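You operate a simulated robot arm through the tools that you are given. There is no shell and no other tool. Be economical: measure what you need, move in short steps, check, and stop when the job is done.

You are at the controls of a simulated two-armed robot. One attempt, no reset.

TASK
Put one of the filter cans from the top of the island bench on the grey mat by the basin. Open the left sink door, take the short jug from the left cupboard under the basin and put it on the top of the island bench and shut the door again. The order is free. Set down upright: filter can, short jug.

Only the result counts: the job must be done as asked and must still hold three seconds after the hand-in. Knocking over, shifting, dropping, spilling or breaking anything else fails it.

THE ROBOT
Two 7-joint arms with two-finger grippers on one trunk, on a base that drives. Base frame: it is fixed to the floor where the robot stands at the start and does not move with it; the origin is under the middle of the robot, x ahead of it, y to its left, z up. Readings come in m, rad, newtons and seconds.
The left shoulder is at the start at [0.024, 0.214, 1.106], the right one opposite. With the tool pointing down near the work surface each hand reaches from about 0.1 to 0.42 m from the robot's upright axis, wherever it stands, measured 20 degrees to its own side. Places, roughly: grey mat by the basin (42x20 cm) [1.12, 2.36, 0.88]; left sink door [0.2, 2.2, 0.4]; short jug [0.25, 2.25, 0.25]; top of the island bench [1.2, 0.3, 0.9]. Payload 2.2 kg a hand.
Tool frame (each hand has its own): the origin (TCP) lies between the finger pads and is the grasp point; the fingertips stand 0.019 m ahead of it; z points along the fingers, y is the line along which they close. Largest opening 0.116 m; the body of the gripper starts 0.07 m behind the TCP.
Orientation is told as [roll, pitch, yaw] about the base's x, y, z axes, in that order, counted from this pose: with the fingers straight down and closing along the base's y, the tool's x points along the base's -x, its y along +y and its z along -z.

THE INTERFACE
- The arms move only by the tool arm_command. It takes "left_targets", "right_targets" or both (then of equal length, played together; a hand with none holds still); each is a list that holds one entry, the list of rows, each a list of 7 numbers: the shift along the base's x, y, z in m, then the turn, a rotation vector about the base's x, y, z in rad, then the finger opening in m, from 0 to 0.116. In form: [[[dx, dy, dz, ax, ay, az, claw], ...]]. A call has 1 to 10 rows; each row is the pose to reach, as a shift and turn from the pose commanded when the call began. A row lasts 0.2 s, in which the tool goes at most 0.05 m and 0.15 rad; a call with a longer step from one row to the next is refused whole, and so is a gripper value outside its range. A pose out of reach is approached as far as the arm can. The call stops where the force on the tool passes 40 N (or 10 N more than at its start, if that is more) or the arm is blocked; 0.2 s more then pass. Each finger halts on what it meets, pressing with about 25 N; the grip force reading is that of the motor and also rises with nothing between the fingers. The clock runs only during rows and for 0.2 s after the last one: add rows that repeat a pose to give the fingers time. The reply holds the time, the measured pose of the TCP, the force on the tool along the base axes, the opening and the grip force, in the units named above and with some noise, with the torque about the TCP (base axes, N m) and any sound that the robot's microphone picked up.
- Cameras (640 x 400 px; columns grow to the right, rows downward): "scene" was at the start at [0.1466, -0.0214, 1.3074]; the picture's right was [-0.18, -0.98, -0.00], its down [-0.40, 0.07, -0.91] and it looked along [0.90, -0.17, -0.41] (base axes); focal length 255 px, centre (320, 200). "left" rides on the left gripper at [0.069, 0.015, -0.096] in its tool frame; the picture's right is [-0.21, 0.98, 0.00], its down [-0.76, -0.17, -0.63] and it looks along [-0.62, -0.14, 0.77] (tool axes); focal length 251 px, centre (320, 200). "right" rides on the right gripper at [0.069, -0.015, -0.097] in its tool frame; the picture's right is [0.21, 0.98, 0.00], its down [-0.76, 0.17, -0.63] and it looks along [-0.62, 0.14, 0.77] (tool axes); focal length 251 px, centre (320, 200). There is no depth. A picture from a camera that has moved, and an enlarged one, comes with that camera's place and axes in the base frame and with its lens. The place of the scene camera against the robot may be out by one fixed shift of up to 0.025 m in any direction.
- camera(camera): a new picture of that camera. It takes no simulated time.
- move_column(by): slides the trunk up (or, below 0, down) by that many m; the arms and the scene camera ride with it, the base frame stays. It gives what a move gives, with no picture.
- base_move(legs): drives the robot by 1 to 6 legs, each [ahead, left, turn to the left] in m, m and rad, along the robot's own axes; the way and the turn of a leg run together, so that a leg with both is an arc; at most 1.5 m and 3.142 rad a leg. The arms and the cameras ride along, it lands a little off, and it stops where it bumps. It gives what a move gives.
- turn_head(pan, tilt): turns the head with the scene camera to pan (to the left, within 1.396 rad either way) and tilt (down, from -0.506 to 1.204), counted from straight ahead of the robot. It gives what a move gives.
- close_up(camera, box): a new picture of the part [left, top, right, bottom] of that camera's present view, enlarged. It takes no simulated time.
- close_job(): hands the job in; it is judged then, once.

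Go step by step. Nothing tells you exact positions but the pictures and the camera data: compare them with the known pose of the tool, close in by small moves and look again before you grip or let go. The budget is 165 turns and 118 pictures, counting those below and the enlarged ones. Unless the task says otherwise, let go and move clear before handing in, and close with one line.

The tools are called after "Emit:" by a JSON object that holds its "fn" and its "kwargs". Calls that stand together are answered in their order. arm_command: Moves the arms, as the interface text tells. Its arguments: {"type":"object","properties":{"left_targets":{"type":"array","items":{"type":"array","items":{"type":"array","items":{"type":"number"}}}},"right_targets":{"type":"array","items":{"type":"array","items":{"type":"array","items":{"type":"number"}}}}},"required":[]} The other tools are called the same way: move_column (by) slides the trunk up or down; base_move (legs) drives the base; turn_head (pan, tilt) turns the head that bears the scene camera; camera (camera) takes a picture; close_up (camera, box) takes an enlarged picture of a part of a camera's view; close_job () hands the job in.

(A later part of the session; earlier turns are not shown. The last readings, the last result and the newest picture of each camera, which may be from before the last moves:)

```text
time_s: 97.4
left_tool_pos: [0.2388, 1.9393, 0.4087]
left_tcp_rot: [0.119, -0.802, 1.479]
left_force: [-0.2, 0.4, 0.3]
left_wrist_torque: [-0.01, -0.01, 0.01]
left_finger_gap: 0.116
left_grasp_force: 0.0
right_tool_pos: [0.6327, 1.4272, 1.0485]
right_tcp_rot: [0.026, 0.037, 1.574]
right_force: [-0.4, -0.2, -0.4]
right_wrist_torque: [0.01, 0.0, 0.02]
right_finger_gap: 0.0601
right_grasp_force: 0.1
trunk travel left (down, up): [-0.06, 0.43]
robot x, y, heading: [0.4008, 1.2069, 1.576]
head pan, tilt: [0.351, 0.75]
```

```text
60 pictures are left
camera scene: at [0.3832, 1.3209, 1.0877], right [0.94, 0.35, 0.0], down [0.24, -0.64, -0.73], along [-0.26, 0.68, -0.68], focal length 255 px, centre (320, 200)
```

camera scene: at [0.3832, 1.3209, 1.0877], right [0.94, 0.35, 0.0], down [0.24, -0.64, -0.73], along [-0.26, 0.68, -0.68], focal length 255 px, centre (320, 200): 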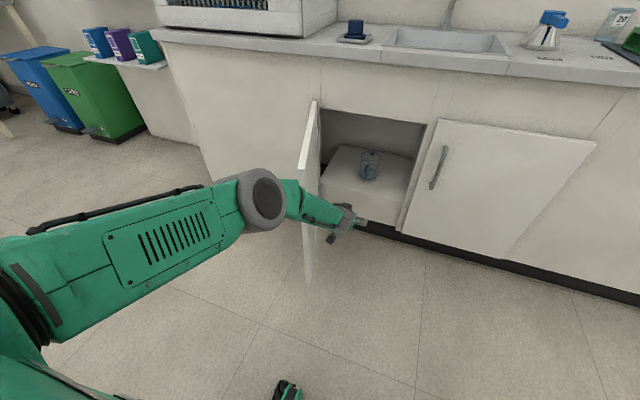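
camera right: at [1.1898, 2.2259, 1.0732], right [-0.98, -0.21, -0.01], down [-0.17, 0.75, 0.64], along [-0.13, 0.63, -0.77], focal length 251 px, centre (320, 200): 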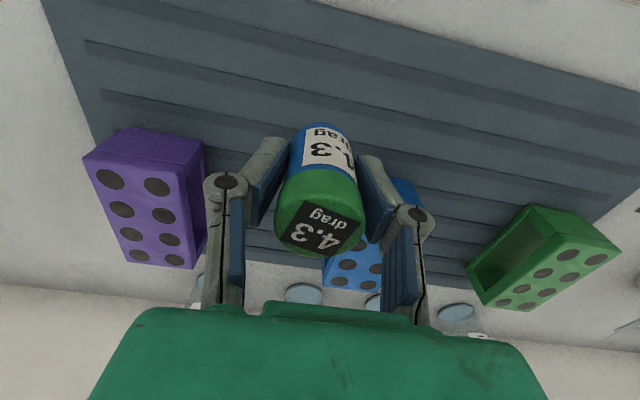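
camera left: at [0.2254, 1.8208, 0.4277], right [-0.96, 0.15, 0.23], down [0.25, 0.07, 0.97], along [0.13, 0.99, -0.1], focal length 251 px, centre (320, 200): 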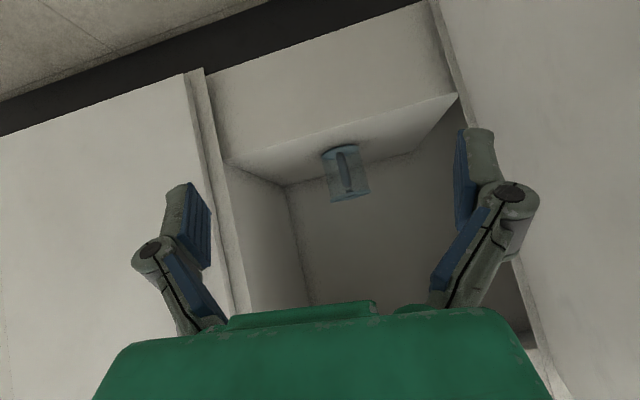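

The arm is now stretched low as planned and the jug estimate holds at (0.231, 2.404). I'll level the closing axis, nudge in x and drive ahead most of the way.

Emit:
{"fn": "arm_command", "kwargs": {"left_targets": [[[-0.006, 0, 0.01, 0, -0.084, 0, 0.116], [-0.006, 0, 0.01, 0, -0.084, 0, 0.116]]]}}

Emit:
{"fn": "base_move", "kwargs": {"legs": [[0.3, 0, 0]]}}

Emit:
{"fn": "camera", "kwargs": {"camera": "left"}}

Emit:
{"fn": "camera", "kwargs": {"camera": "scene"}}

```text
time_s: 98.0
left_tool_pos: [0.2323, 1.9375, 0.4202]
left_tcp_rot: [-0.001, -0.805, 1.568]
left_force: [0.0, 1.4, 0.4]
left_wrist_torque: [-0.03, 0.01, 0.01]
left_finger_gap: 0.1157
left_grasp_force: 0.1
right_tool_pos: [0.6318, 1.427, 1.0484]
right_tcp_rot: [0.026, 0.037, 1.575]
right_force: [-0.1, -0.4, 0.2]
right_wrist_torque: [0.0, 0.01, 0.02]
right_finger_gap: 0.0599
right_grasp_force: 0.2
trunk travel left (down, up): [-0.06, 0.43]
robot x, y, heading: [0.3985, 1.2058, 1.58]
head pan, tilt: [0.351, 0.75]
```

```text
time_s: 100.1
left_tool_pos: [0.2325, 2.239, 0.4201]
left_tcp_rot: [-0.001, -0.806, 1.566]
left_force: [0.1, 0.0, 0.7]
left_wrist_torque: [0.0, -0.01, 0.01]
left_finger_gap: 0.1159
left_grasp_force: 0.0
right_tool_pos: [0.6314, 1.7271, 1.0488]
right_tcp_rot: [0.026, 0.036, 1.571]
right_force: [0.1, -0.3, -0.3]
right_wrist_torque: [-0.04, -0.04, 0.02]
right_finger_gap: 0.0599
right_grasp_force: 0.1
trunk travel left (down, up): [-0.06, 0.43]
robot x, y, heading: [0.3959, 1.5038, 1.577]
head pan, tilt: [0.351, 0.75]
```

```text
59 pictures are left
camera left: at [0.217, 2.1216, 0.4366], right [-0.98, 0.16, 0.15], down [0.17, 0.07, 0.98], along [0.14, 0.99, -0.09], focal length 251 px, centre (320, 200)
```

left: 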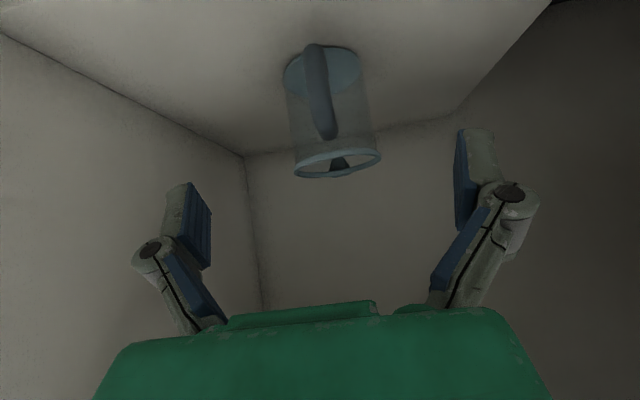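

```text
58 pictures are left
camera scene: at [0.3812, 1.6216, 1.0876], right [0.94, 0.35, 0.0], down [0.24, -0.64, -0.73], along [-0.26, 0.68, -0.68], focal length 255 px, centre (320, 200)
```

scene: 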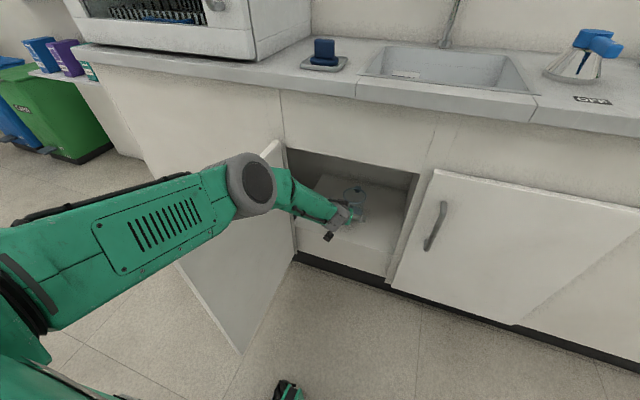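

The jug is at (0.230, 2.396). The palm passes above the rim, so I can go in level with the fingers either side of the jug. I'll lower the trunk 6 cm first and drive in two steps.

Emit:
{"fn": "move_column", "kwargs": {"by": -0.06}}

Emit:
{"fn": "base_move", "kwargs": {"legs": [[0.06, 0, 0]]}}

Emit:
{"fn": "camera", "kwargs": {"camera": "left"}}

```text
time_s: 101.1
left_tool_pos: [0.2336, 2.2382, 0.362]
left_tcp_rot: [-0.003, -0.809, 1.565]
left_force: [-0.1, 0.4, 0.3]
left_wrist_torque: [-0.03, 0.01, -0.03]
left_finger_gap: 0.1158
left_grasp_force: 0.2
right_tool_pos: [0.6294, 1.7245, 0.9886]
right_tcp_rot: [0.027, 0.038, 1.57]
right_force: [0.3, 0.4, -0.4]
right_wrist_torque: [0.01, -0.02, -0.02]
right_finger_gap: 0.0598
right_grasp_force: 0.0
trunk travel left (down, up): [0.0, 0.49]
robot x, y, heading: [0.3942, 1.5041, 1.578]
head pan, tilt: [0.351, 0.75]
```

```text
time_s: 102.0
left_tool_pos: [0.232, 2.2977, 0.3619]
left_tcp_rot: [-0.003, -0.806, 1.565]
left_force: [-0.2, 0.8, 0.9]
left_wrist_torque: [0.02, 0.02, -0.01]
left_finger_gap: 0.1162
left_grasp_force: 0.1
right_tool_pos: [0.6307, 1.7869, 0.9883]
right_tcp_rot: [0.026, 0.04, 1.571]
right_force: [-0.2, 0.2, 0.0]
right_wrist_torque: [-0.04, -0.01, 0.0]
right_finger_gap: 0.0603
right_grasp_force: 0.0
trunk travel left (down, up): [0.0, 0.49]
robot x, y, heading: [0.3941, 1.5642, 1.576]
head pan, tilt: [0.351, 0.75]
```

```text
57 pictures are left
camera left: at [0.2167, 2.181, 0.3775], right [-0.98, 0.16, 0.15], down [0.17, 0.07, 0.98], along [0.14, 0.99, -0.09], focal length 251 px, centre (320, 200)
```

left: 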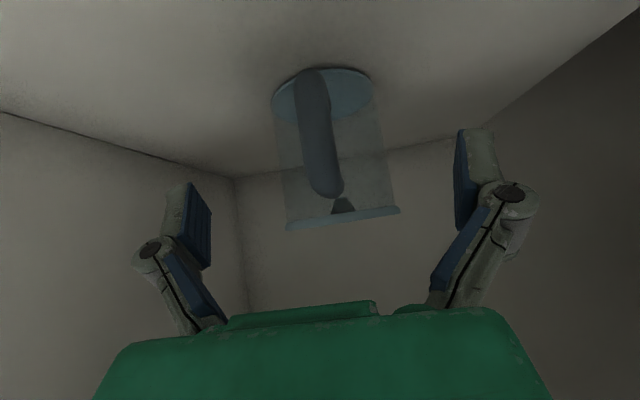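

The alignment in x is good. I'll steepen the hand a little so its camera clears the jug's handle, then drive in.

Emit:
{"fn": "arm_command", "kwargs": {"left_targets": [[[-0.001, 0, 0, -0.1, 0, 0, 0.116], [-0.001, 0, 0, -0.1, 0, 0, 0.116]]]}}

Emit:
{"fn": "base_move", "kwargs": {"legs": [[0.05, 0, 0]]}}

Emit:
{"fn": "camera", "kwargs": {"camera": "left"}}

Emit:
{"fn": "camera", "kwargs": {"camera": "scene"}}

```text
time_s: 102.6
left_tool_pos: [0.2319, 2.2988, 0.364]
left_tcp_rot: [-0.003, -0.71, 1.566]
left_force: [0.8, -0.3, 0.9]
left_wrist_torque: [-0.01, -0.02, -0.02]
left_finger_gap: 0.1158
left_grasp_force: 0.0
right_tool_pos: [0.6295, 1.7838, 0.9878]
right_tcp_rot: [0.024, 0.042, 1.571]
right_force: [0.8, 0.1, -0.3]
right_wrist_torque: [-0.02, -0.01, 0.01]
right_finger_gap: 0.0601
right_grasp_force: 0.0
trunk travel left (down, up): [0.0, 0.49]
robot x, y, heading: [0.3973, 1.5649, 1.576]
head pan, tilt: [0.351, 0.75]
```

```text
time_s: 103.6
left_tool_pos: [0.2315, 2.3485, 0.3617]
left_tcp_rot: [-0.004, -0.71, 1.565]
left_force: [0.4, -0.2, 0.5]
left_wrist_torque: [-0.01, 0.0, 0.0]
left_finger_gap: 0.116
left_grasp_force: 0.1
right_tool_pos: [0.6299, 1.8347, 0.9884]
right_tcp_rot: [0.023, 0.042, 1.572]
right_force: [-0.4, -0.5, 0.0]
right_wrist_torque: [-0.04, 0.02, -0.02]
right_finger_gap: 0.0601
right_grasp_force: 0.0
trunk travel left (down, up): [0.0, 0.49]
robot x, y, heading: [0.3949, 1.6119, 1.577]
head pan, tilt: [0.351, 0.75]
```

```text
56 pictures are left
camera left: at [0.2158, 2.234, 0.3902], right [-0.98, 0.17, 0.14], down [0.16, 0.16, 0.97], along [0.14, 0.97, -0.19], focal length 251 px, centre (320, 200)
```

left: 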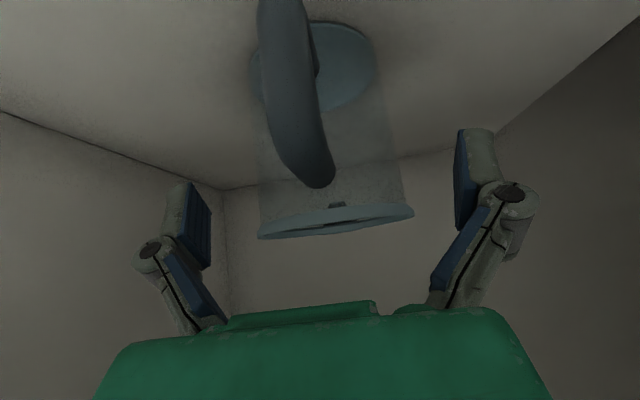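

```text
55 pictures are left
camera scene: at [0.3811, 1.7322, 1.0276], right [0.94, 0.35, 0.0], down [0.24, -0.64, -0.73], along [-0.26, 0.68, -0.68], focal length 255 px, centre (320, 200)
```

scene: 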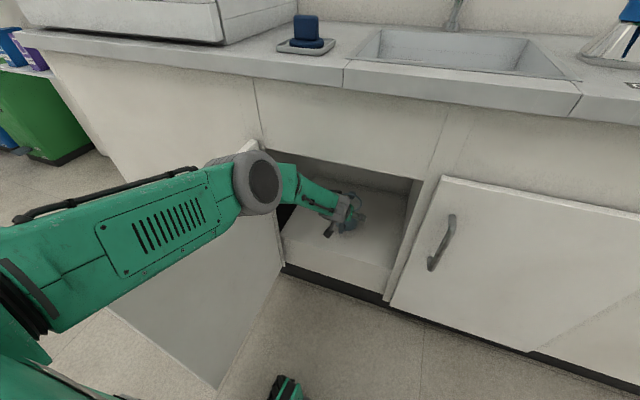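

The alignment still holds. The hand's camera passes just above the handle, so I'll raise 4 mm and go in the last 4 cm.

Emit:
{"fn": "arm_command", "kwargs": {"left_targets": [[[0, 0, 0.005, 0, 0, 0, 0.116], [0, 0.01, 0.005, 0, 0, 0, 0.116], [0, 0.02, 0.005, 0, 0, 0, 0.116], [0, 0.03, 0.005, 0, 0, 0, 0.116], [0, 0.04, 0.005, 0, 0, 0, 0.116], [0, 0.04, 0.005, 0, 0, 0, 0.116]]]}}

Emit:
{"fn": "camera", "kwargs": {"camera": "left"}}

```text
time_s: 105.0
left_tool_pos: [0.2261, 2.3777, 0.3651]
left_tcp_rot: [-0.007, -0.71, 1.566]
left_force: [0.2, -0.9, 0.3]
left_wrist_torque: [-0.01, 0.0, 0.01]
left_finger_gap: 0.1157
left_grasp_force: 0.0
left hand out of reach, approached as far as the arm can: row 4, 5, 6
right_tool_pos: [0.6297, 1.833, 0.9888]
right_tcp_rot: [0.024, 0.045, 1.569]
right_force: [-0.2, 0.8, -0.6]
right_wrist_torque: [-0.01, -0.02, -0.03]
right_finger_gap: 0.0601
right_grasp_force: 0.1
trunk travel left (down, up): [0.0, 0.49]
robot x, y, heading: [0.3968, 1.6166, 1.573]
head pan, tilt: [0.351, 0.75]
```

```text
54 pictures are left
camera left: at [0.2114, 2.2625, 0.3926], right [-0.98, 0.17, 0.14], down [0.16, 0.16, 0.97], along [0.14, 0.97, -0.18], focal length 251 px, centre (320, 200)
```

left: 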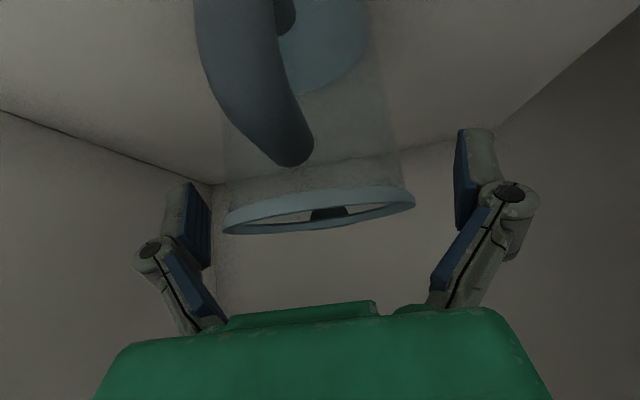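

Emit:
{"fn": "base_move", "kwargs": {"legs": [[0.014, -0.004, 0]]}}

Emit:
{"fn": "camera", "kwargs": {"camera": "left"}}

```text
time_s: 105.7
left_tool_pos: [0.2298, 2.3926, 0.3641]
left_tcp_rot: [-0.007, -0.709, 1.569]
left_force: [-1.0, 0.9, -0.7]
left_wrist_torque: [-0.01, 0.01, 0.05]
left_finger_gap: 0.1162
left_grasp_force: 0.1
right_tool_pos: [0.6302, 1.845, 0.9873]
right_tcp_rot: [0.023, 0.045, 1.571]
right_force: [-0.2, 1.1, -0.8]
right_wrist_torque: [-0.01, -0.03, -0.03]
right_finger_gap: 0.0599
right_grasp_force: 0.0
trunk travel left (down, up): [0.0, 0.49]
robot x, y, heading: [0.3994, 1.6288, 1.576]
head pan, tilt: [0.351, 0.75]
```

```text
53 pictures are left
camera left: at [0.2144, 2.2769, 0.3919], right [-0.98, 0.17, 0.14], down [0.16, 0.16, 0.97], along [0.14, 0.97, -0.18], focal length 251 px, centre (320, 200)
```

left: 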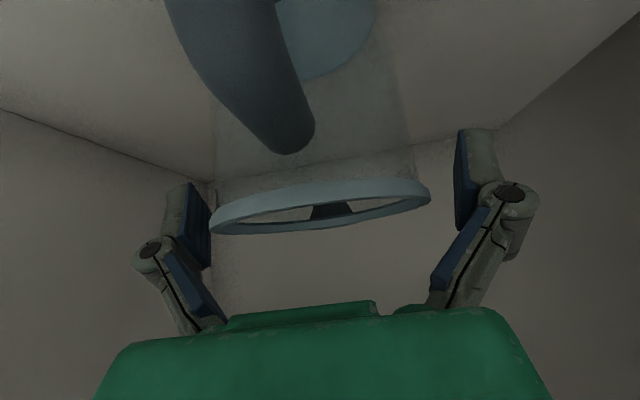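

The rim is between the fingers, so I'll close on the jug.

Emit:
{"fn": "arm_command", "kwargs": {"left_targets": [[[0, 0, 0, 0, 0, 0, 0.108], [0, 0, 0, 0, 0, 0, 0.1], [0, 0, 0, 0, 0, 0, 0.085], [0, 0, 0, 0, 0, 0, 0.06], [0, 0, 0, 0, 0, 0, 0.06], [0, 0, 0, 0, 0, 0, 0.06]]]}}

Emit:
{"fn": "camera", "kwargs": {"camera": "left"}}

```text
time_s: 107.1
left_tool_pos: [0.2297, 2.3915, 0.3659]
left_tcp_rot: [-0.006, -0.715, 1.568]
left_force: [-0.7, 0.5, 0.0]
left_wrist_torque: [0.06, -0.01, 0.02]
left_finger_gap: 0.0931
left_grasp_force: 24.8
right_tool_pos: [0.6295, 1.8447, 0.9877]
right_tcp_rot: [0.023, 0.047, 1.571]
right_force: [1.1, -0.1, -0.7]
right_wrist_torque: [0.01, 0.01, -0.01]
right_finger_gap: 0.0601
right_grasp_force: 0.0
trunk travel left (down, up): [0.0, 0.49]
robot x, y, heading: [0.396, 1.6316, 1.576]
head pan, tilt: [0.351, 0.75]
```

```text
52 pictures are left
camera left: at [0.2144, 2.2773, 0.393], right [-0.98, 0.17, 0.14], down [0.16, 0.16, 0.97], along [0.14, 0.97, -0.18], focal length 251 px, centre (320, 200)
```

left: 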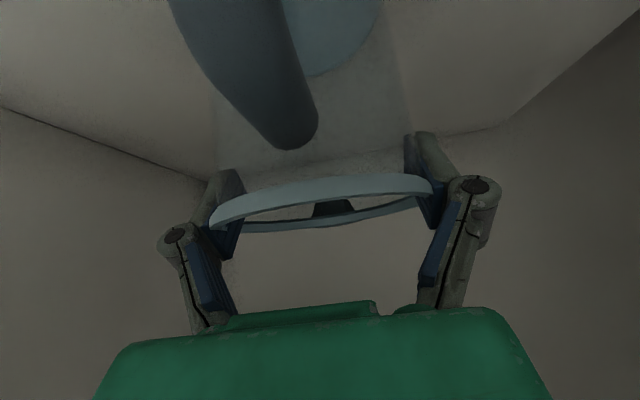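

The jug is gripped at 93 mm. I'll lift with the trunk by 2 cm and check.

Emit:
{"fn": "move_column", "kwargs": {"by": 0.02}}

Emit:
{"fn": "camera", "kwargs": {"camera": "left"}}

```text
time_s: 107.8
left_tool_pos: [0.2312, 2.3924, 0.3863]
left_tcp_rot: [-0.007, -0.712, 1.569]
left_force: [-0.5, 0.1, -0.8]
left_wrist_torque: [0.04, 0.0, -0.02]
left_finger_gap: 0.093
left_grasp_force: 25.2
right_tool_pos: [0.6304, 1.8441, 1.0095]
right_tcp_rot: [0.022, 0.047, 1.57]
right_force: [0.8, -0.7, -0.2]
right_wrist_torque: [-0.01, 0.01, 0.01]
right_finger_gap: 0.0597
right_grasp_force: 0.2
trunk travel left (down, up): [-0.02, 0.47]
robot x, y, heading: [0.4038, 1.6301, 1.575]
head pan, tilt: [0.351, 0.75]
```

```text
51 pictures are left
camera left: at [0.2146, 2.2773, 0.4127], right [-0.98, 0.17, 0.14], down [0.16, 0.16, 0.97], along [0.14, 0.97, -0.18], focal length 251 px, centre (320, 200)
```

left: 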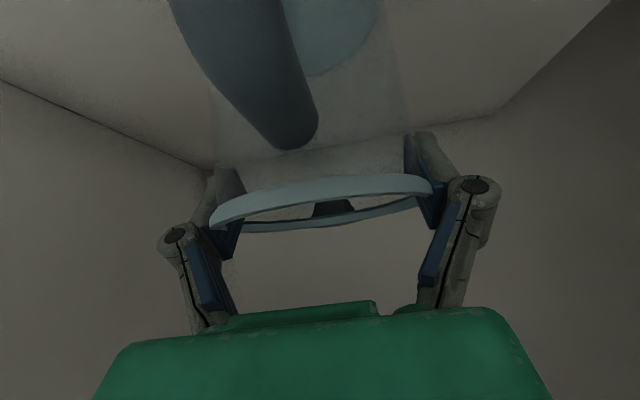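

The jug is held and lifted. I'll back straight out of the cupboard.

Emit:
{"fn": "base_move", "kwargs": {"legs": [[-0.2, 0, 0]]}}

Emit:
{"fn": "base_move", "kwargs": {"legs": [[-0.25, 0, 0]]}}

Emit:
{"fn": "camera", "kwargs": {"camera": "scene"}}

```text
time_s: 109.4
left_tool_pos: [0.2316, 2.1923, 0.3868]
left_tcp_rot: [-0.007, -0.713, 1.568]
left_force: [-0.5, 0.0, -1.8]
left_wrist_torque: [0.05, 0.01, 0.02]
left_finger_gap: 0.0932
left_grasp_force: 25.1
right_tool_pos: [0.632, 1.6437, 1.0073]
right_tcp_rot: [0.023, 0.046, 1.57]
right_force: [-0.8, -0.6, 1.2]
right_wrist_torque: [0.01, -0.01, -0.06]
right_finger_gap: 0.0601
right_grasp_force: 0.2
trunk travel left (down, up): [-0.02, 0.47]
robot x, y, heading: [0.4024, 1.4286, 1.578]
head pan, tilt: [0.351, 0.75]
```

```text
time_s: 111.2
left_tool_pos: [0.2299, 1.9437, 0.388]
left_tcp_rot: [-0.007, -0.718, 1.573]
left_force: [0.4, -0.7, -1.4]
left_wrist_torque: [0.05, -0.02, -0.03]
left_finger_gap: 0.0929
left_grasp_force: 24.6
right_tool_pos: [0.6317, 1.3939, 1.0071]
right_tcp_rot: [0.02, 0.049, 1.575]
right_force: [0.4, 0.0, 0.1]
right_wrist_torque: [0.05, 0.01, -0.01]
right_finger_gap: 0.0597
right_grasp_force: 0.1
trunk travel left (down, up): [-0.02, 0.47]
robot x, y, heading: [0.4044, 1.177, 1.576]
head pan, tilt: [0.351, 0.75]
```

```text
50 pictures are left
camera scene: at [0.3865, 1.2961, 1.0478], right [0.94, 0.35, 0.0], down [0.24, -0.64, -0.73], along [-0.26, 0.68, -0.68], focal length 255 px, centre (320, 200)
```

scene: 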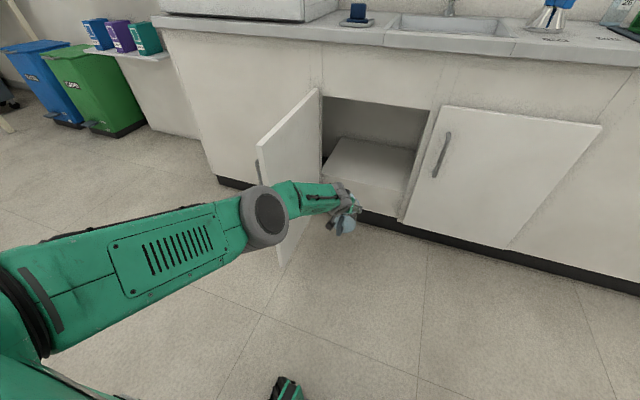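

The cupboard is empty and the jug is in hand. I'll raise the trunk and pull the jug in close and level for driving.

Emit:
{"fn": "move_column", "kwargs": {"by": 0.4}}

Emit:
{"fn": "arm_command", "kwargs": {"left_targets": [[[0, -0.03, 0.02, 0, 0, 0, 0.06], [0, -0.07, 0.04, 0, 0, 0, 0.06], [0, -0.11, 0.07, 0, 0, 0, 0.06], [0, -0.15, 0.1, 0, 0, 0, 0.06], [0, -0.19, 0.13, 0, 0, 0, 0.06], [0, -0.23, 0.16, 0, 0, 0, 0.06], [0, -0.26, 0.19, 0, 0, 0, 0.06], [0, -0.29, 0.22, 0, 0, 0, 0.06], [0, -0.31, 0.25, 0, 0, 0, 0.06], [0, -0.32, 0.27, 0, 0, 0, 0.06]]]}}

Emit:
{"fn": "camera", "kwargs": {"camera": "left"}}

Emit:
{"fn": "camera", "kwargs": {"camera": "scene"}}

```text
time_s: 115.0
left_tool_pos: [0.2304, 1.9472, 0.7866]
left_tcp_rot: [-0.007, -0.718, 1.573]
left_force: [0.4, -0.5, -1.3]
left_wrist_torque: [0.06, 0.0, 0.01]
left_finger_gap: 0.0929
left_grasp_force: 25.2
right_tool_pos: [0.6319, 1.3927, 1.4067]
right_tcp_rot: [0.021, 0.057, 1.574]
right_force: [0.0, -0.4, -0.7]
right_wrist_torque: [-0.03, -0.01, -0.04]
right_finger_gap: 0.0599
right_grasp_force: 0.0
trunk travel left (down, up): [-0.42, 0.07]
robot x, y, heading: [0.4013, 1.1801, 1.579]
head pan, tilt: [0.351, 0.75]
```

```text
time_s: 117.2
left_tool_pos: [0.2307, 1.6242, 1.0581]
left_tcp_rot: [-0.005, -0.72, 1.572]
left_force: [-0.5, -1.1, -0.9]
left_wrist_torque: [0.0, 0.02, -0.01]
left_finger_gap: 0.0927
left_grasp_force: 25.6
left hand out of reach, approached as far as the arm can: row 1
right_tool_pos: [0.631, 1.3922, 1.4069]
right_tcp_rot: [0.021, 0.051, 1.574]
right_force: [-0.1, 0.7, -0.3]
right_wrist_torque: [0.0, 0.01, -0.03]
right_finger_gap: 0.0601
right_grasp_force: 0.0
trunk travel left (down, up): [-0.42, 0.07]
robot x, y, heading: [0.4027, 1.1783, 1.58]
head pan, tilt: [0.351, 0.75]
```

```text
49 pictures are left
camera left: at [0.2152, 1.5079, 1.0857], right [-0.98, 0.16, 0.14], down [0.16, 0.15, 0.98], along [0.14, 0.97, -0.17], focal length 251 px, centre (320, 200)
```

left: 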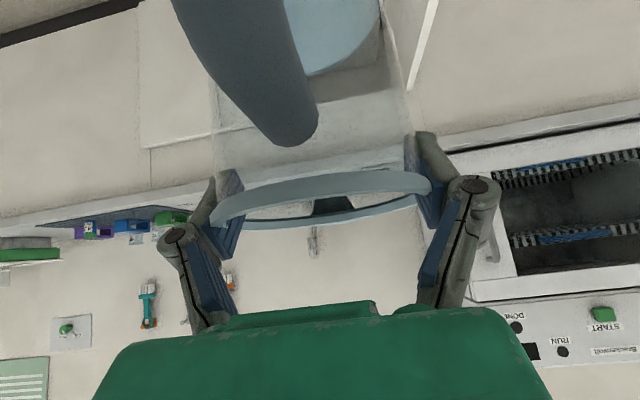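

```text
48 pictures are left
camera scene: at [0.3862, 1.2962, 1.4479], right [0.94, 0.35, 0.0], down [0.24, -0.64, -0.73], along [-0.26, 0.68, -0.68], focal length 255 px, centre (320, 200)
```

scene: 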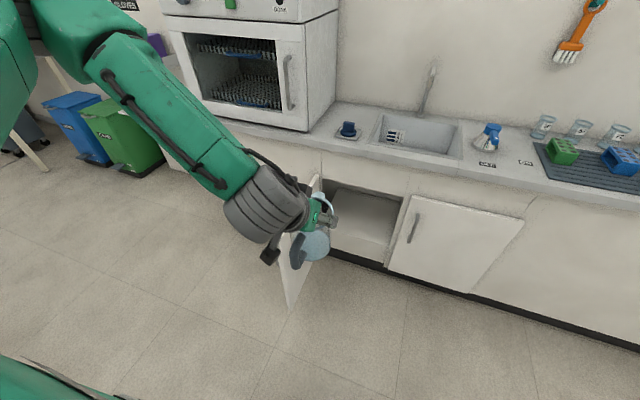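

The jug is steady. I'll drive left out of the aisle, turn to face the island and slide to the spot where the can was taken.

Emit:
{"fn": "base_move", "kwargs": {"legs": [[0, 0.62, 0], [0, 0, -1.575]]}}

Emit:
{"fn": "turn_head", "kwargs": {"pan": 0.0, "tilt": 0.7}}

Emit:
{"fn": "camera", "kwargs": {"camera": "scene"}}

```text
time_s: 124.6
left_tool_pos: [0.2232, 1.3398, 1.0586]
left_tcp_rot: [-0.012, -0.719, -0.017]
left_force: [0.0, 0.2, -1.5]
left_wrist_torque: [0.0, -0.02, -0.02]
left_finger_gap: 0.093
left_grasp_force: 24.8
right_tool_pos: [-0.0179, 0.947, 1.4089]
right_tcp_rot: [0.016, 0.052, -0.018]
right_force: [-0.3, 0.2, 0.7]
right_wrist_torque: [-0.03, 0.0, 0.0]
right_finger_gap: 0.0597
right_grasp_force: 0.2
trunk travel left (down, up): [-0.42, 0.07]
robot x, y, heading: [-0.2243, 1.1784, -0.015]
head pan, tilt: [0.351, 0.75]
```

```text
time_s: 125.5
left_tool_pos: [0.2213, 1.3398, 1.0598]
left_tcp_rot: [-0.012, -0.72, -0.019]
left_force: [0.8, -0.7, -0.5]
left_wrist_torque: [-0.04, -0.02, 0.01]
left_finger_gap: 0.0929
left_grasp_force: 24.7
right_tool_pos: [-0.019, 0.9436, 1.4075]
right_tcp_rot: [0.019, 0.056, -0.021]
right_force: [0.1, -0.3, 0.5]
right_wrist_torque: [0.02, 0.01, 0.03]
right_finger_gap: 0.0603
right_grasp_force: 0.1
trunk travel left (down, up): [-0.42, 0.07]
robot x, y, heading: [-0.2201, 1.1749, -0.016]
head pan, tilt: [0.0, 0.7]
```

```text
47 pictures are left
camera scene: at [-0.0844, 1.1732, 1.452], right [-0.01, -1.0, 0.0], down [-0.65, 0.01, -0.76], along [0.76, -0.01, -0.65], focal length 255 px, centre (320, 200)
```

scene: 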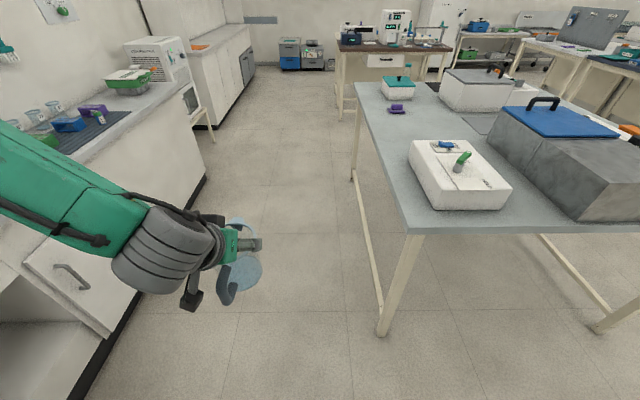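

I'll slide right along the front of the bench to the free corner.

Emit:
{"fn": "base_move", "kwargs": {"legs": [[0, -1.0, 0.0], [0, -0.5, 0.016]]}}

Emit:
{"fn": "camera", "kwargs": {"camera": "scene"}}

Emit:
{"fn": "camera", "kwargs": {"camera": "left"}}

```text
time_s: 133.2
left_tool_pos: [0.1969, -0.1407, 1.0568]
left_tcp_rot: [-0.036, -0.721, 0.008]
left_force: [0.6, 1.9, -0.6]
left_wrist_torque: [-0.04, -0.05, -0.03]
left_finger_gap: 0.0928
left_grasp_force: 25.2
right_tool_pos: [-0.0414, -0.5315, 1.4113]
right_tcp_rot: [-0.002, 0.052, -0.013]
right_force: [-0.3, -0.1, -0.9]
right_wrist_torque: [-0.02, -0.05, 0.01]
right_finger_gap: 0.0601
right_grasp_force: 0.2
trunk travel left (down, up): [-0.42, 0.07]
robot x, y, heading: [-0.2461, -0.3202, -0.007]
head pan, tilt: [0.0, 0.7]
```

```text
46 pictures are left
camera scene: at [-0.1078, -0.3086, 1.452], right [-0.01, -1.0, 0.01], down [-0.65, -0.01, -0.76], along [0.76, -0.01, -0.65], focal length 255 px, centre (320, 200)
```

scene: 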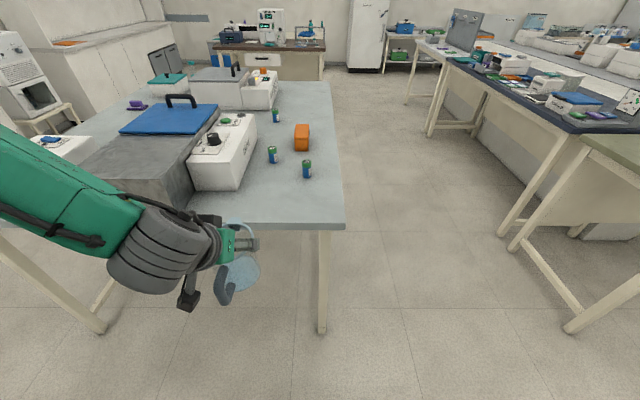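

```text
45 pictures are left
camera left: at [0.0819, -0.1231, 1.0825], right [0.17, 0.98, 0.12], down [0.15, -0.14, 0.98], along [0.97, -0.15, -0.17], focal length 251 px, centre (320, 200)
```

left: 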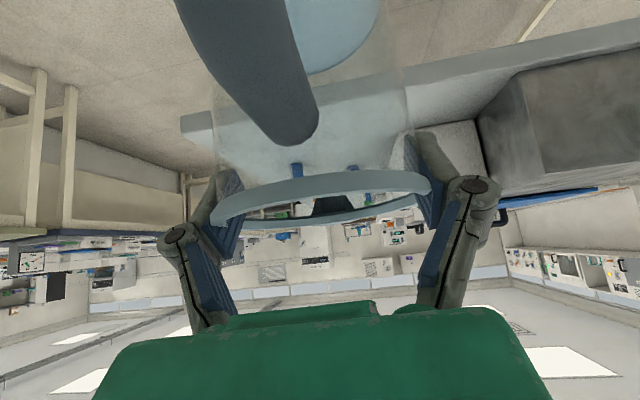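

The free spot at about (0.53, -0.205) is clear. I'll move right 6 cm and drive in, then check.

Emit:
{"fn": "base_move", "kwargs": {"legs": [[0, -0.066, 0], [0.33, 0, 0]]}}

Emit:
{"fn": "camera", "kwargs": {"camera": "scene"}}

Emit:
{"fn": "camera", "kwargs": {"camera": "left"}}

```text
time_s: 136.0
left_tool_pos: [0.5191, -0.2185, 1.0608]
left_tcp_rot: [-0.023, -0.724, -0.002]
left_force: [-0.2, 0.3, -0.3]
left_wrist_torque: [0.05, -0.01, 0.05]
left_finger_gap: 0.0933
left_grasp_force: 24.7
right_tool_pos: [0.279, -0.6086, 1.4105]
right_tcp_rot: [0.013, 0.04, -0.01]
right_force: [-0.7, -0.8, 0.4]
right_wrist_torque: [0.08, -0.07, 0.03]
right_finger_gap: 0.0597
right_grasp_force: 0.1
trunk travel left (down, up): [-0.42, 0.07]
robot x, y, heading: [0.0774, -0.3933, -0.003]
head pan, tilt: [0.0, 0.7]
```

```text
44 pictures are left
camera scene: at [0.2169, -0.425, 1.4514], right [-0.01, -1.0, -0.02], down [-0.64, 0.02, -0.77], along [0.77, 0.01, -0.64], focal length 255 px, centre (320, 200)
```

scene: 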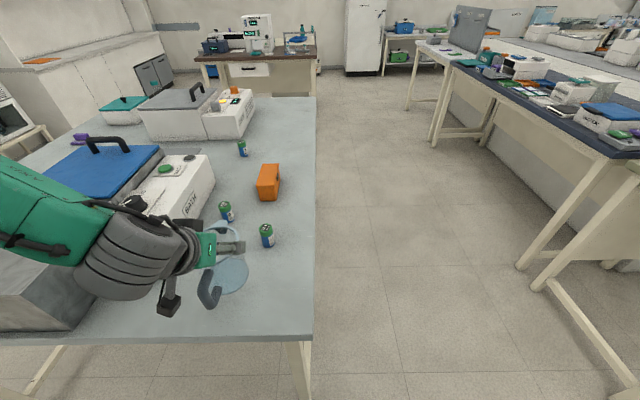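

```text
43 pictures are left
camera left: at [0.4026, -0.2, 1.0863], right [0.18, 0.98, 0.12], down [0.15, -0.15, 0.98], along [0.97, -0.16, -0.17], focal length 251 px, centre (320, 200)
```

left: 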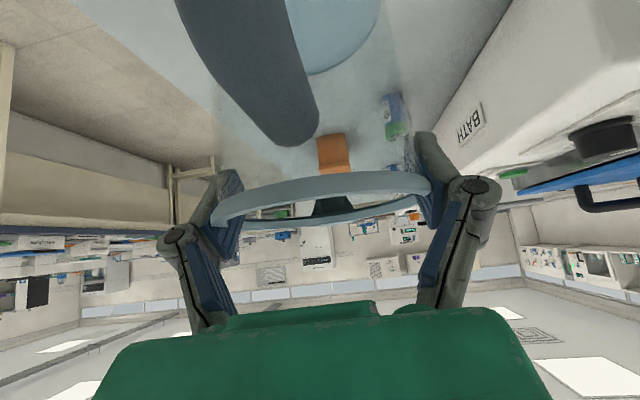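

The jug is over the free spot, clear of the cans and the white box. I'll lower it to just above the bench.

Emit:
{"fn": "arm_command", "kwargs": {"left_targets": [[[0.003, 0.003, -0.02, 0, 0, 0, 0.06], [0.006, 0.006, -0.04, 0, 0, 0, 0.06], [0.006, 0.008, -0.055, 0, 0, 0, 0.06], [0.006, 0.008, -0.068, 0, 0, 0, 0.06], [0.006, 0.008, -0.068, 0, 0, 0, 0.06]]]}}

Emit:
{"fn": "close_up", "kwargs": {"camera": "scene", "box": [140, 200, 320, 340]}}

Emit:
{"fn": "camera", "kwargs": {"camera": "left"}}

```text
time_s: 137.4
left_tool_pos: [0.5269, -0.1841, 0.9915]
left_tcp_rot: [-0.035, -0.721, 0.005]
left_force: [-1.3, 0.0, -1.6]
left_wrist_torque: [-0.01, -0.07, -0.03]
left_finger_gap: 0.0935
left_grasp_force: 25.5
right_tool_pos: [0.2845, -0.5796, 1.409]
right_tcp_rot: [-0.005, 0.069, -0.009]
right_force: [0.9, -1.3, -0.2]
right_wrist_torque: [0.06, 0.06, 0.0]
right_finger_gap: 0.0599
right_grasp_force: 0.0
trunk travel left (down, up): [-0.42, 0.07]
robot x, y, heading: [0.0811, -0.3791, -0.012]
head pan, tilt: [0.0, 0.7]
stopped in row 5 (left hand): the arm was blocked; the commanded pose is now the measured one
```

```text
2.86 times, centred on (230, 270) of scene
camera zoom: at [0.2267, -0.3569, 1.4501], right [-0.01, -1.0, 0.02], down [-0.65, -0.01, -0.76], along [0.76, -0.02, -0.65], focal length 728 px, centre (577, 0)
```

zoom: 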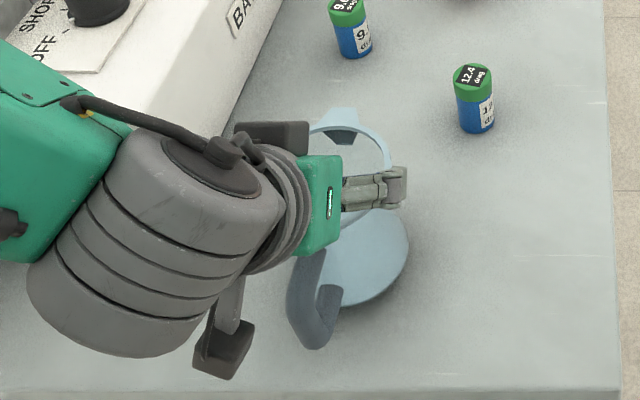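

```text
41 pictures are left
camera left: at [0.4117, -0.1666, 1.0173], right [0.18, 0.98, 0.12], down [0.15, -0.14, 0.98], along [0.97, -0.16, -0.17], focal length 251 px, centre (320, 200)
```

left: 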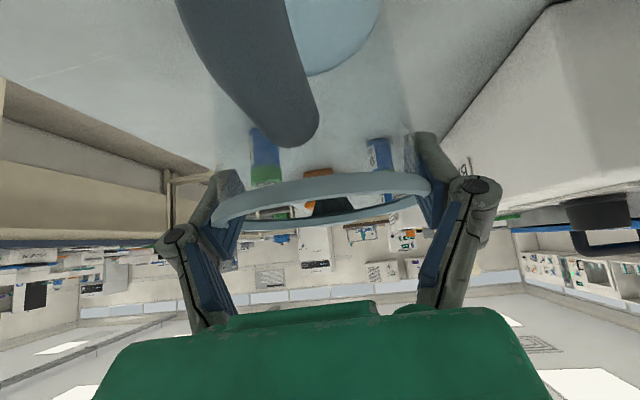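

The trunk swayed after the sideways drive, and the arm reported being blocked. I'll hold still so it settles, then read again.

Emit:
{"fn": "arm_command", "kwargs": {"left_targets": [[[0, 0, 0, 0, 0, 0, 0.06], [0, 0, 0, 0, 0, 0, 0.06], [0, 0, 0, 0, 0, 0, 0.06], [0, 0, 0, 0, 0, 0, 0.06], [0, 0, 0, 0, 0, 0, 0.06], [0, 0, 0, 0, 0, 0, 0.06]]]}}

Emit:
{"fn": "close_up", "kwargs": {"camera": "scene", "box": [0, 120, 340, 360]}}

```text
time_s: 138.8
left_tool_pos: [0.5221, -0.1669, 0.9918]
left_tcp_rot: [-0.055, -0.726, 0.022]
left_force: [-0.8, 0.2, -0.4]
left_wrist_torque: [0.01, -0.01, 0.02]
left_finger_gap: 0.0936
left_grasp_force: 24.7
right_tool_pos: [0.2746, -0.5554, 1.4169]
right_tcp_rot: [-0.011, 0.037, -0.007]
right_force: [-1.7, -0.6, 0.9]
right_wrist_torque: [0.04, -0.08, 0.01]
right_finger_gap: 0.06
right_grasp_force: 0.1
trunk travel left (down, up): [-0.42, 0.07]
robot x, y, heading: [0.0805, -0.3753, -0.01]
head pan, tilt: [0.0, 0.7]
```

```text
1.67 times, centred on (170, 240) of scene
camera zoom: at [0.2184, -0.3994, 1.4518], right [-0.01, -1.0, -0.01], down [-0.64, 0.02, -0.76], along [0.77, 0.0, -0.64], focal length 424 px, centre (570, 133)
```

zoom: 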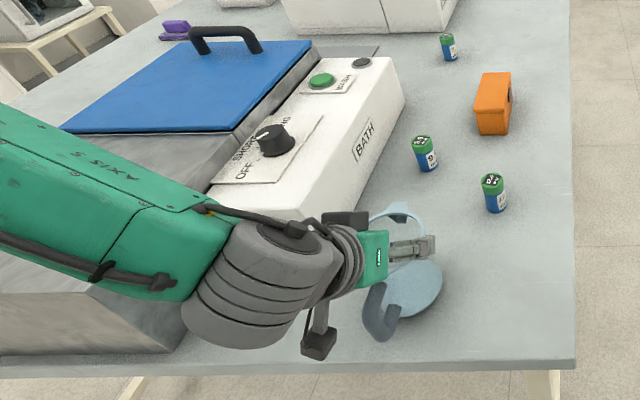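

The folded left forearm sweeps out over the grey bath, which may be what blocked it. I'll lift straight up and look before re-planning.

Emit:
{"fn": "arm_command", "kwargs": {"left_targets": [[[0, 0, 0.015, 0, 0, 0, 0.06], [0, 0, 0.03, 0, 0, 0, 0.06], [0, 0, 0.05, 0, 0, 0, 0.06], [0, 0, 0.07, 0, 0, 0, 0.06], [0, 0, 0.07, 0, 0, 0, 0.06], [0, 0, 0.07, 0, 0, 0, 0.06], [0, 0, 0.07, 0, 0, 0, 0.06]]]}}

Emit:
{"fn": "turn_head", "kwargs": {"pan": 0.7, "tilt": 0.8}}

Emit:
{"fn": "camera", "kwargs": {"camera": "scene"}}

```text
time_s: 140.6
left_tool_pos: [0.5229, -0.2052, 1.0644]
left_tcp_rot: [-0.03, -0.725, -0.002]
left_force: [-0.1, -1.0, -1.3]
left_wrist_torque: [0.08, -0.02, 0.02]
left_finger_gap: 0.0937
left_grasp_force: 25.0
right_tool_pos: [0.2796, -0.6, 1.4122]
right_tcp_rot: [0.006, 0.051, -0.009]
right_force: [-0.6, 0.2, 0.1]
right_wrist_torque: [-0.06, -0.03, 0.0]
right_finger_gap: 0.0599
right_grasp_force: 0.1
trunk travel left (down, up): [-0.42, 0.07]
robot x, y, heading: [0.0817, -0.394, -0.009]
head pan, tilt: [0.0, 0.7]
stopped in row 7 (left hand): the arm was blocked; the commanded pose is now the measured one
```

```text
time_s: 141.7
left_tool_pos: [0.5248, -0.157, 1.0594]
left_tcp_rot: [-0.076, -0.725, 0.035]
left_force: [-0.4, 2.6, -1.2]
left_wrist_torque: [-0.11, -0.02, -0.07]
left_finger_gap: 0.0937
left_grasp_force: 25.4
right_tool_pos: [0.2783, -0.5393, 1.4195]
right_tcp_rot: [-0.033, 0.046, -0.01]
right_force: [-0.2, 0.2, 0.2]
right_wrist_torque: [-0.08, -0.05, 0.0]
right_finger_gap: 0.0602
right_grasp_force: 0.1
trunk travel left (down, up): [-0.42, 0.07]
robot x, y, heading: [0.0828, -0.3813, -0.006]
head pan, tilt: [0.7, 0.799]
```

```text
39 pictures are left
camera scene: at [0.1984, -0.3154, 1.4434], right [0.64, -0.77, 0.01], down [-0.55, -0.47, -0.69], along [0.54, 0.44, -0.72], focal length 255 px, centre (320, 200)
```

scene: 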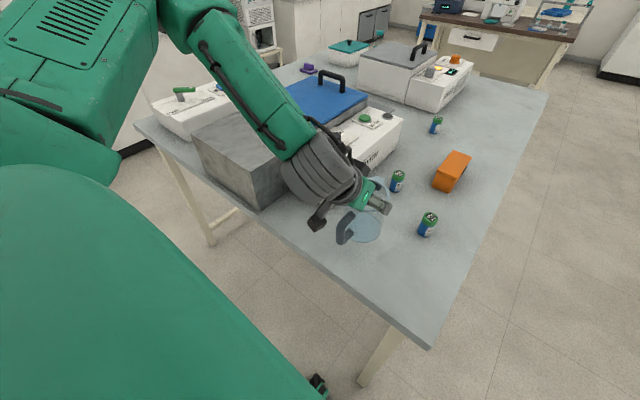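

The trunk keeps swaying sideways by a few centimetres. I'll hold still for a couple of seconds to see whether it dies out.

Emit:
{"fn": "arm_command", "kwargs": {"right_targets": [[[0, 0, 0, 0, 0, 0, 0.06], [0, 0, 0, 0, 0, 0, 0.06], [0, 0, 0, 0, 0, 0, 0.06], [0, 0, 0, 0, 0, 0, 0.06], [0, 0, 0, 0, 0, 0, 0.06], [0, 0, 0, 0, 0, 0, 0.06], [0, 0, 0, 0, 0, 0, 0.06], [0, 0, 0, 0, 0, 0, 0.06], [0, 0, 0, 0, 0, 0, 0.06], [0, 0, 0, 0, 0, 0, 0.06]]]}}

Emit:
{"fn": "arm_command", "kwargs": {"right_targets": [[[0, 0, 0, 0, 0, 0, 0.06]]]}}

Emit:
{"fn": "arm_command", "kwargs": {"right_targets": [[[0, 0, 0, 0, 0, 0, 0.06]]]}}

Emit:
{"fn": "arm_command", "kwargs": {"right_targets": [[[0, 0, 0, 0, 0, 0, 0.06]]]}}

```text
time_s: 143.8
left_tool_pos: [0.5259, -0.187, 1.0622]
left_tcp_rot: [-0.048, -0.723, 0.012]
left_force: [-0.8, 1.7, -1.8]
left_wrist_torque: [-0.05, -0.12, -0.03]
left_finger_gap: 0.0937
left_grasp_force: 25.1
right_tool_pos: [0.2834, -0.5786, 1.4084]
right_tcp_rot: [-0.014, 0.074, -0.014]
right_force: [0.8, -0.5, -0.5]
right_wrist_torque: [-0.02, 0.05, -0.04]
right_finger_gap: 0.06
right_grasp_force: 0.2
trunk travel left (down, up): [-0.42, 0.07]
robot x, y, heading: [0.0807, -0.3848, -0.012]
head pan, tilt: [0.7, 0.799]
```

```text
time_s: 144.4
left_tool_pos: [0.5093, -0.138, 1.0554]
left_tcp_rot: [-0.114, -0.729, 0.065]
left_force: [-1.9, 3.8, -1.1]
left_wrist_torque: [-0.15, -0.07, -0.12]
left_finger_gap: 0.0936
left_grasp_force: 25.2
right_tool_pos: [0.2684, -0.5118, 1.4258]
right_tcp_rot: [-0.05, 0.041, -0.001]
right_force: [-0.5, 1.0, 0.3]
right_wrist_torque: [-0.17, -0.11, -0.01]
right_finger_gap: 0.0598
right_grasp_force: 0.0
trunk travel left (down, up): [-0.42, 0.07]
robot x, y, heading: [0.0797, -0.3897, 0.004]
head pan, tilt: [0.7, 0.799]
stopped in row 1 (right hand): the arm was blocked; the commanded pose is now the measured one
```

```text
time_s: 145.1
left_tool_pos: [0.5125, -0.2659, 1.0764]
left_tcp_rot: [0.024, -0.732, -0.04]
left_force: [1.1, -3.5, -0.3]
left_wrist_torque: [0.2, 0.05, 0.19]
left_finger_gap: 0.0939
left_grasp_force: 25.2
right_tool_pos: [0.2748, -0.6742, 1.4015]
right_tcp_rot: [0.055, 0.07, 0.004]
right_force: [-0.8, -2.5, 0.7]
right_wrist_torque: [0.19, -0.04, 0.0]
right_finger_gap: 0.06
right_grasp_force: 0.0
trunk travel left (down, up): [-0.42, 0.07]
robot x, y, heading: [0.0758, -0.4118, 0.002]
head pan, tilt: [0.7, 0.799]
stopped in row 1 (right hand): the arm was blocked; the commanded pose is now the measured one
```

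```text
time_s: 145.7
left_tool_pos: [0.5152, -0.1644, 1.0596]
left_tcp_rot: [-0.076, -0.725, 0.035]
left_force: [0.4, -0.3, -3.1]
left_wrist_torque: [0.01, -0.08, 0.08]
left_finger_gap: 0.0937
left_grasp_force: 25.1
right_tool_pos: [0.2784, -0.5495, 1.4128]
right_tcp_rot: [-0.028, 0.078, -0.004]
right_force: [0.0, -0.7, -0.6]
right_wrist_torque: [0.01, 0.02, 0.01]
right_finger_gap: 0.0601
right_grasp_force: 0.0
trunk travel left (down, up): [-0.42, 0.07]
robot x, y, heading: [0.0788, -0.3873, -0.002]
head pan, tilt: [0.7, 0.799]
stopped in row 1 (right hand): the arm was blocked; the commanded pose is now the measured one
```

The sway grows while I hold with the trunk high, so this trunk height is unstable. I'll back away from the bench and lower the trunk to its original height.

Emit:
{"fn": "base_move", "kwargs": {"legs": [[-0.33, 0, 0]]}}

Emit:
{"fn": "move_column", "kwargs": {"by": -0.17}}

Emit:
{"fn": "camera", "kwargs": {"camera": "scene"}}

Emit:
{"fn": "camera", "kwargs": {"camera": "left"}}

```text
time_s: 147.8
left_tool_pos: [0.182, -0.2456, 1.0733]
left_tcp_rot: [0.009, -0.73, -0.021]
left_force: [1.8, -4.2, 0.0]
left_wrist_torque: [0.2, 0.01, 0.17]
left_finger_gap: 0.0935
left_grasp_force: 24.6
right_tool_pos: [-0.0535, -0.6518, 1.4066]
right_tcp_rot: [0.042, 0.068, 0.007]
right_force: [-0.3, -1.3, 0.4]
right_wrist_torque: [0.15, 0.02, -0.03]
right_finger_gap: 0.0598
right_grasp_force: 0.2
trunk travel left (down, up): [-0.42, 0.07]
robot x, y, heading: [-0.2534, -0.4125, 0.013]
head pan, tilt: [0.7, 0.799]
```

```text
time_s: 149.8
left_tool_pos: [0.1752, -0.2114, 0.8977]
left_tcp_rot: [-0.038, -0.733, 0.008]
left_force: [1.1, -1.0, 0.1]
left_wrist_torque: [0.07, -0.02, 0.07]
left_finger_gap: 0.0936
left_grasp_force: 25.3
right_tool_pos: [-0.0628, -0.6025, 1.2449]
right_tcp_rot: [0.009, 0.06, 0.009]
right_force: [-0.4, 0.3, 0.1]
right_wrist_torque: [0.0, -0.08, 0.02]
right_finger_gap: 0.0601
right_grasp_force: 0.2
trunk travel left (down, up): [-0.25, 0.24]
robot x, y, heading: [-0.2471, -0.4113, 0.007]
head pan, tilt: [0.7, 0.799]
```

```text
38 pictures are left
camera scene: at [-0.1358, -0.3958, 1.2743], right [0.65, -0.76, -0.02], down [-0.55, -0.45, -0.71], along [0.53, 0.47, -0.7], focal length 255 px, centre (320, 200)
```

scene: 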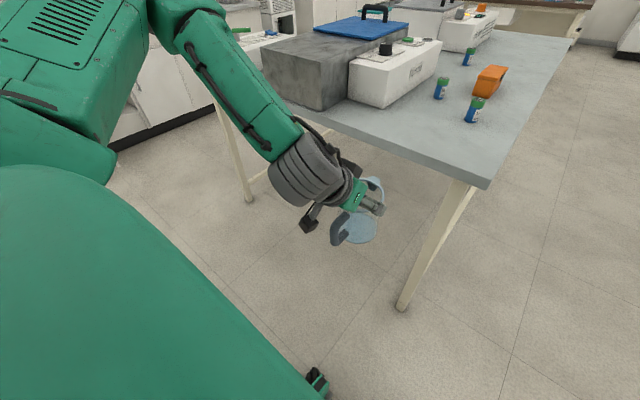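

```text
37 pictures are left
camera left: at [0.0592, -0.1932, 0.9238], right [0.18, 0.98, 0.12], down [0.13, -0.14, 0.98], along [0.97, -0.16, -0.16], focal length 251 px, centre (320, 200)
```

left: 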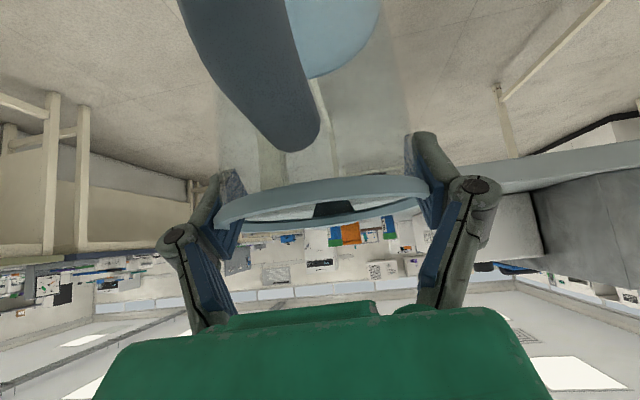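

Nothing on the bench has moved. At this height I'll raise the jug with the arm and stretch it forward, watching for sway.

Emit:
{"fn": "arm_command", "kwargs": {"left_targets": [[[0.01, 0, 0.02, 0, 0, 0, 0.06], [0.02, 0, 0.04, 0, 0, 0, 0.06], [0.03, 0, 0.06, 0, 0, 0, 0.06], [0.045, 0, 0.08, 0, 0, 0, 0.06], [0.06, 0, 0.1, 0, 0, 0, 0.06], [0.075, 0, 0.12, 0, 0, 0, 0.06], [0.09, 0, 0.14, 0, 0, 0, 0.06], [0.1, 0, 0.15, 0, 0, 0, 0.06], [0.1, 0, 0.15, 0, 0, 0, 0.06]]]}}

Emit:
{"fn": "arm_command", "kwargs": {"left_targets": [[[0, 0, 0, 0, 0, 0, 0.06], [0, 0, 0, 0, 0, 0, 0.06], [0, 0, 0, 0, 0, 0, 0.06], [0, 0, 0, 0, 0, 0, 0.06], [0, 0, 0, 0, 0, 0, 0.06]]]}}

Emit:
{"fn": "camera", "kwargs": {"camera": "scene"}}

```text
time_s: 152.0
left_tool_pos: [0.2771, -0.1901, 1.049]
left_tcp_rot: [-0.05, -0.735, 0.02]
left_force: [-0.3, -1.1, -1.4]
left_wrist_torque: [0.0, 0.0, 0.04]
left_finger_gap: 0.0939
left_grasp_force: 24.6
right_tool_pos: [-0.059, -0.5821, 1.2438]
right_tcp_rot: [-0.004, 0.076, 0.005]
right_force: [0.4, 0.1, 0.1]
right_wrist_torque: [0.0, -0.02, 0.05]
right_finger_gap: 0.06
right_grasp_force: 0.2
trunk travel left (down, up): [-0.25, 0.24]
robot x, y, heading: [-0.2487, -0.4025, -0.001]
head pan, tilt: [0.7, 0.799]
stopped in row 9 (left hand): the arm was blocked; the commanded pose is now the measured one
```

```text
time_s: 153.2
left_tool_pos: [0.2774, -0.2074, 1.0515]
left_tcp_rot: [-0.03, -0.734, 0.006]
left_force: [0.0, -2.0, -0.3]
left_wrist_torque: [0.02, -0.02, 0.05]
left_finger_gap: 0.094
left_grasp_force: 24.6
right_tool_pos: [-0.0606, -0.6029, 1.2433]
right_tcp_rot: [0.017, 0.062, 0.006]
right_force: [0.1, -0.9, 0.4]
right_wrist_torque: [0.06, -0.02, -0.02]
right_finger_gap: 0.0602
right_grasp_force: 0.1
trunk travel left (down, up): [-0.25, 0.24]
robot x, y, heading: [-0.2495, -0.4068, 0.005]
head pan, tilt: [0.7, 0.799]
```

```text
36 pictures are left
camera scene: at [-0.1347, -0.3896, 1.2749], right [0.65, -0.76, -0.03], down [-0.55, -0.44, -0.71], along [0.53, 0.47, -0.7], focal length 255 px, centre (320, 200)
```

scene: 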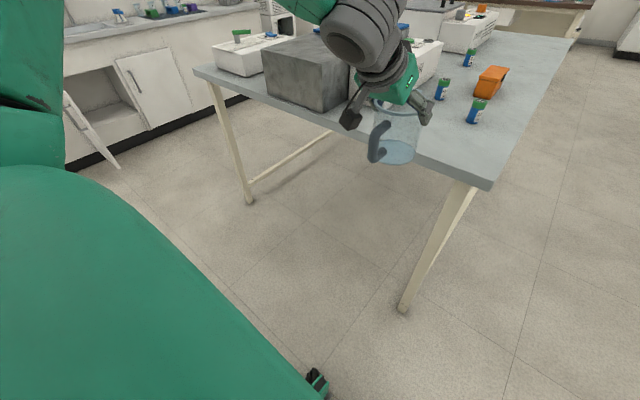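

The sway is much smaller here. I'll drive ahead so that the jug is over the spot, then read again.

Emit:
{"fn": "base_move", "kwargs": {"legs": [[0.24, 0, 0]]}}

Emit:
{"fn": "turn_head", "kwargs": {"pan": 0.1, "tilt": 0.8}}

Emit:
{"fn": "camera", "kwargs": {"camera": "scene"}}

```text
time_s: 154.9
left_tool_pos: [0.5195, -0.19, 1.0481]
left_tcp_rot: [-0.047, -0.731, 0.017]
left_force: [-0.4, -0.5, -1.1]
left_wrist_torque: [0.07, 0.02, 0.03]
left_finger_gap: 0.0939
left_grasp_force: 25.1
right_tool_pos: [0.1787, -0.5813, 1.2456]
right_tcp_rot: [0.003, 0.06, 0.003]
right_force: [-0.7, 0.7, 0.2]
right_wrist_torque: [0.05, 0.02, 0.02]
right_finger_gap: 0.0599
right_grasp_force: 0.1
trunk travel left (down, up): [-0.25, 0.24]
robot x, y, heading: [-0.0098, -0.396, 0.007]
head pan, tilt: [0.7, 0.799]
```

```text
time_s: 155.9
left_tool_pos: [0.5141, -0.1279, 1.0387]
left_tcp_rot: [-0.123, -0.733, 0.072]
left_force: [-0.9, 2.5, -1.1]
left_wrist_torque: [-0.12, -0.04, -0.08]
left_finger_gap: 0.0937
left_grasp_force: 24.9
right_tool_pos: [0.1729, -0.5077, 1.2558]
right_tcp_rot: [-0.048, 0.05, 0.005]
right_force: [-0.5, 0.8, -1.1]
right_wrist_torque: [-0.08, -0.02, 0.01]
right_finger_gap: 0.06
right_grasp_force: 0.1
trunk travel left (down, up): [-0.25, 0.24]
robot x, y, heading: [-0.0053, -0.3902, 0.005]
head pan, tilt: [0.099, 0.799]
```

```text
35 pictures are left
camera scene: at [0.122, -0.3644, 1.274], right [0.1, -0.99, 0.01], down [-0.71, -0.08, -0.7], along [0.69, 0.06, -0.72], focal length 255 px, centre (320, 200)
```

scene: 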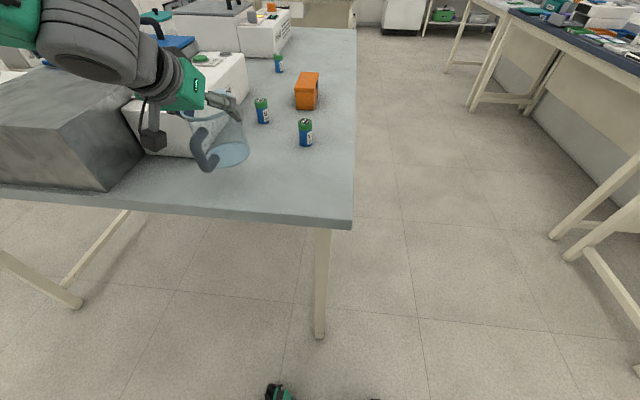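

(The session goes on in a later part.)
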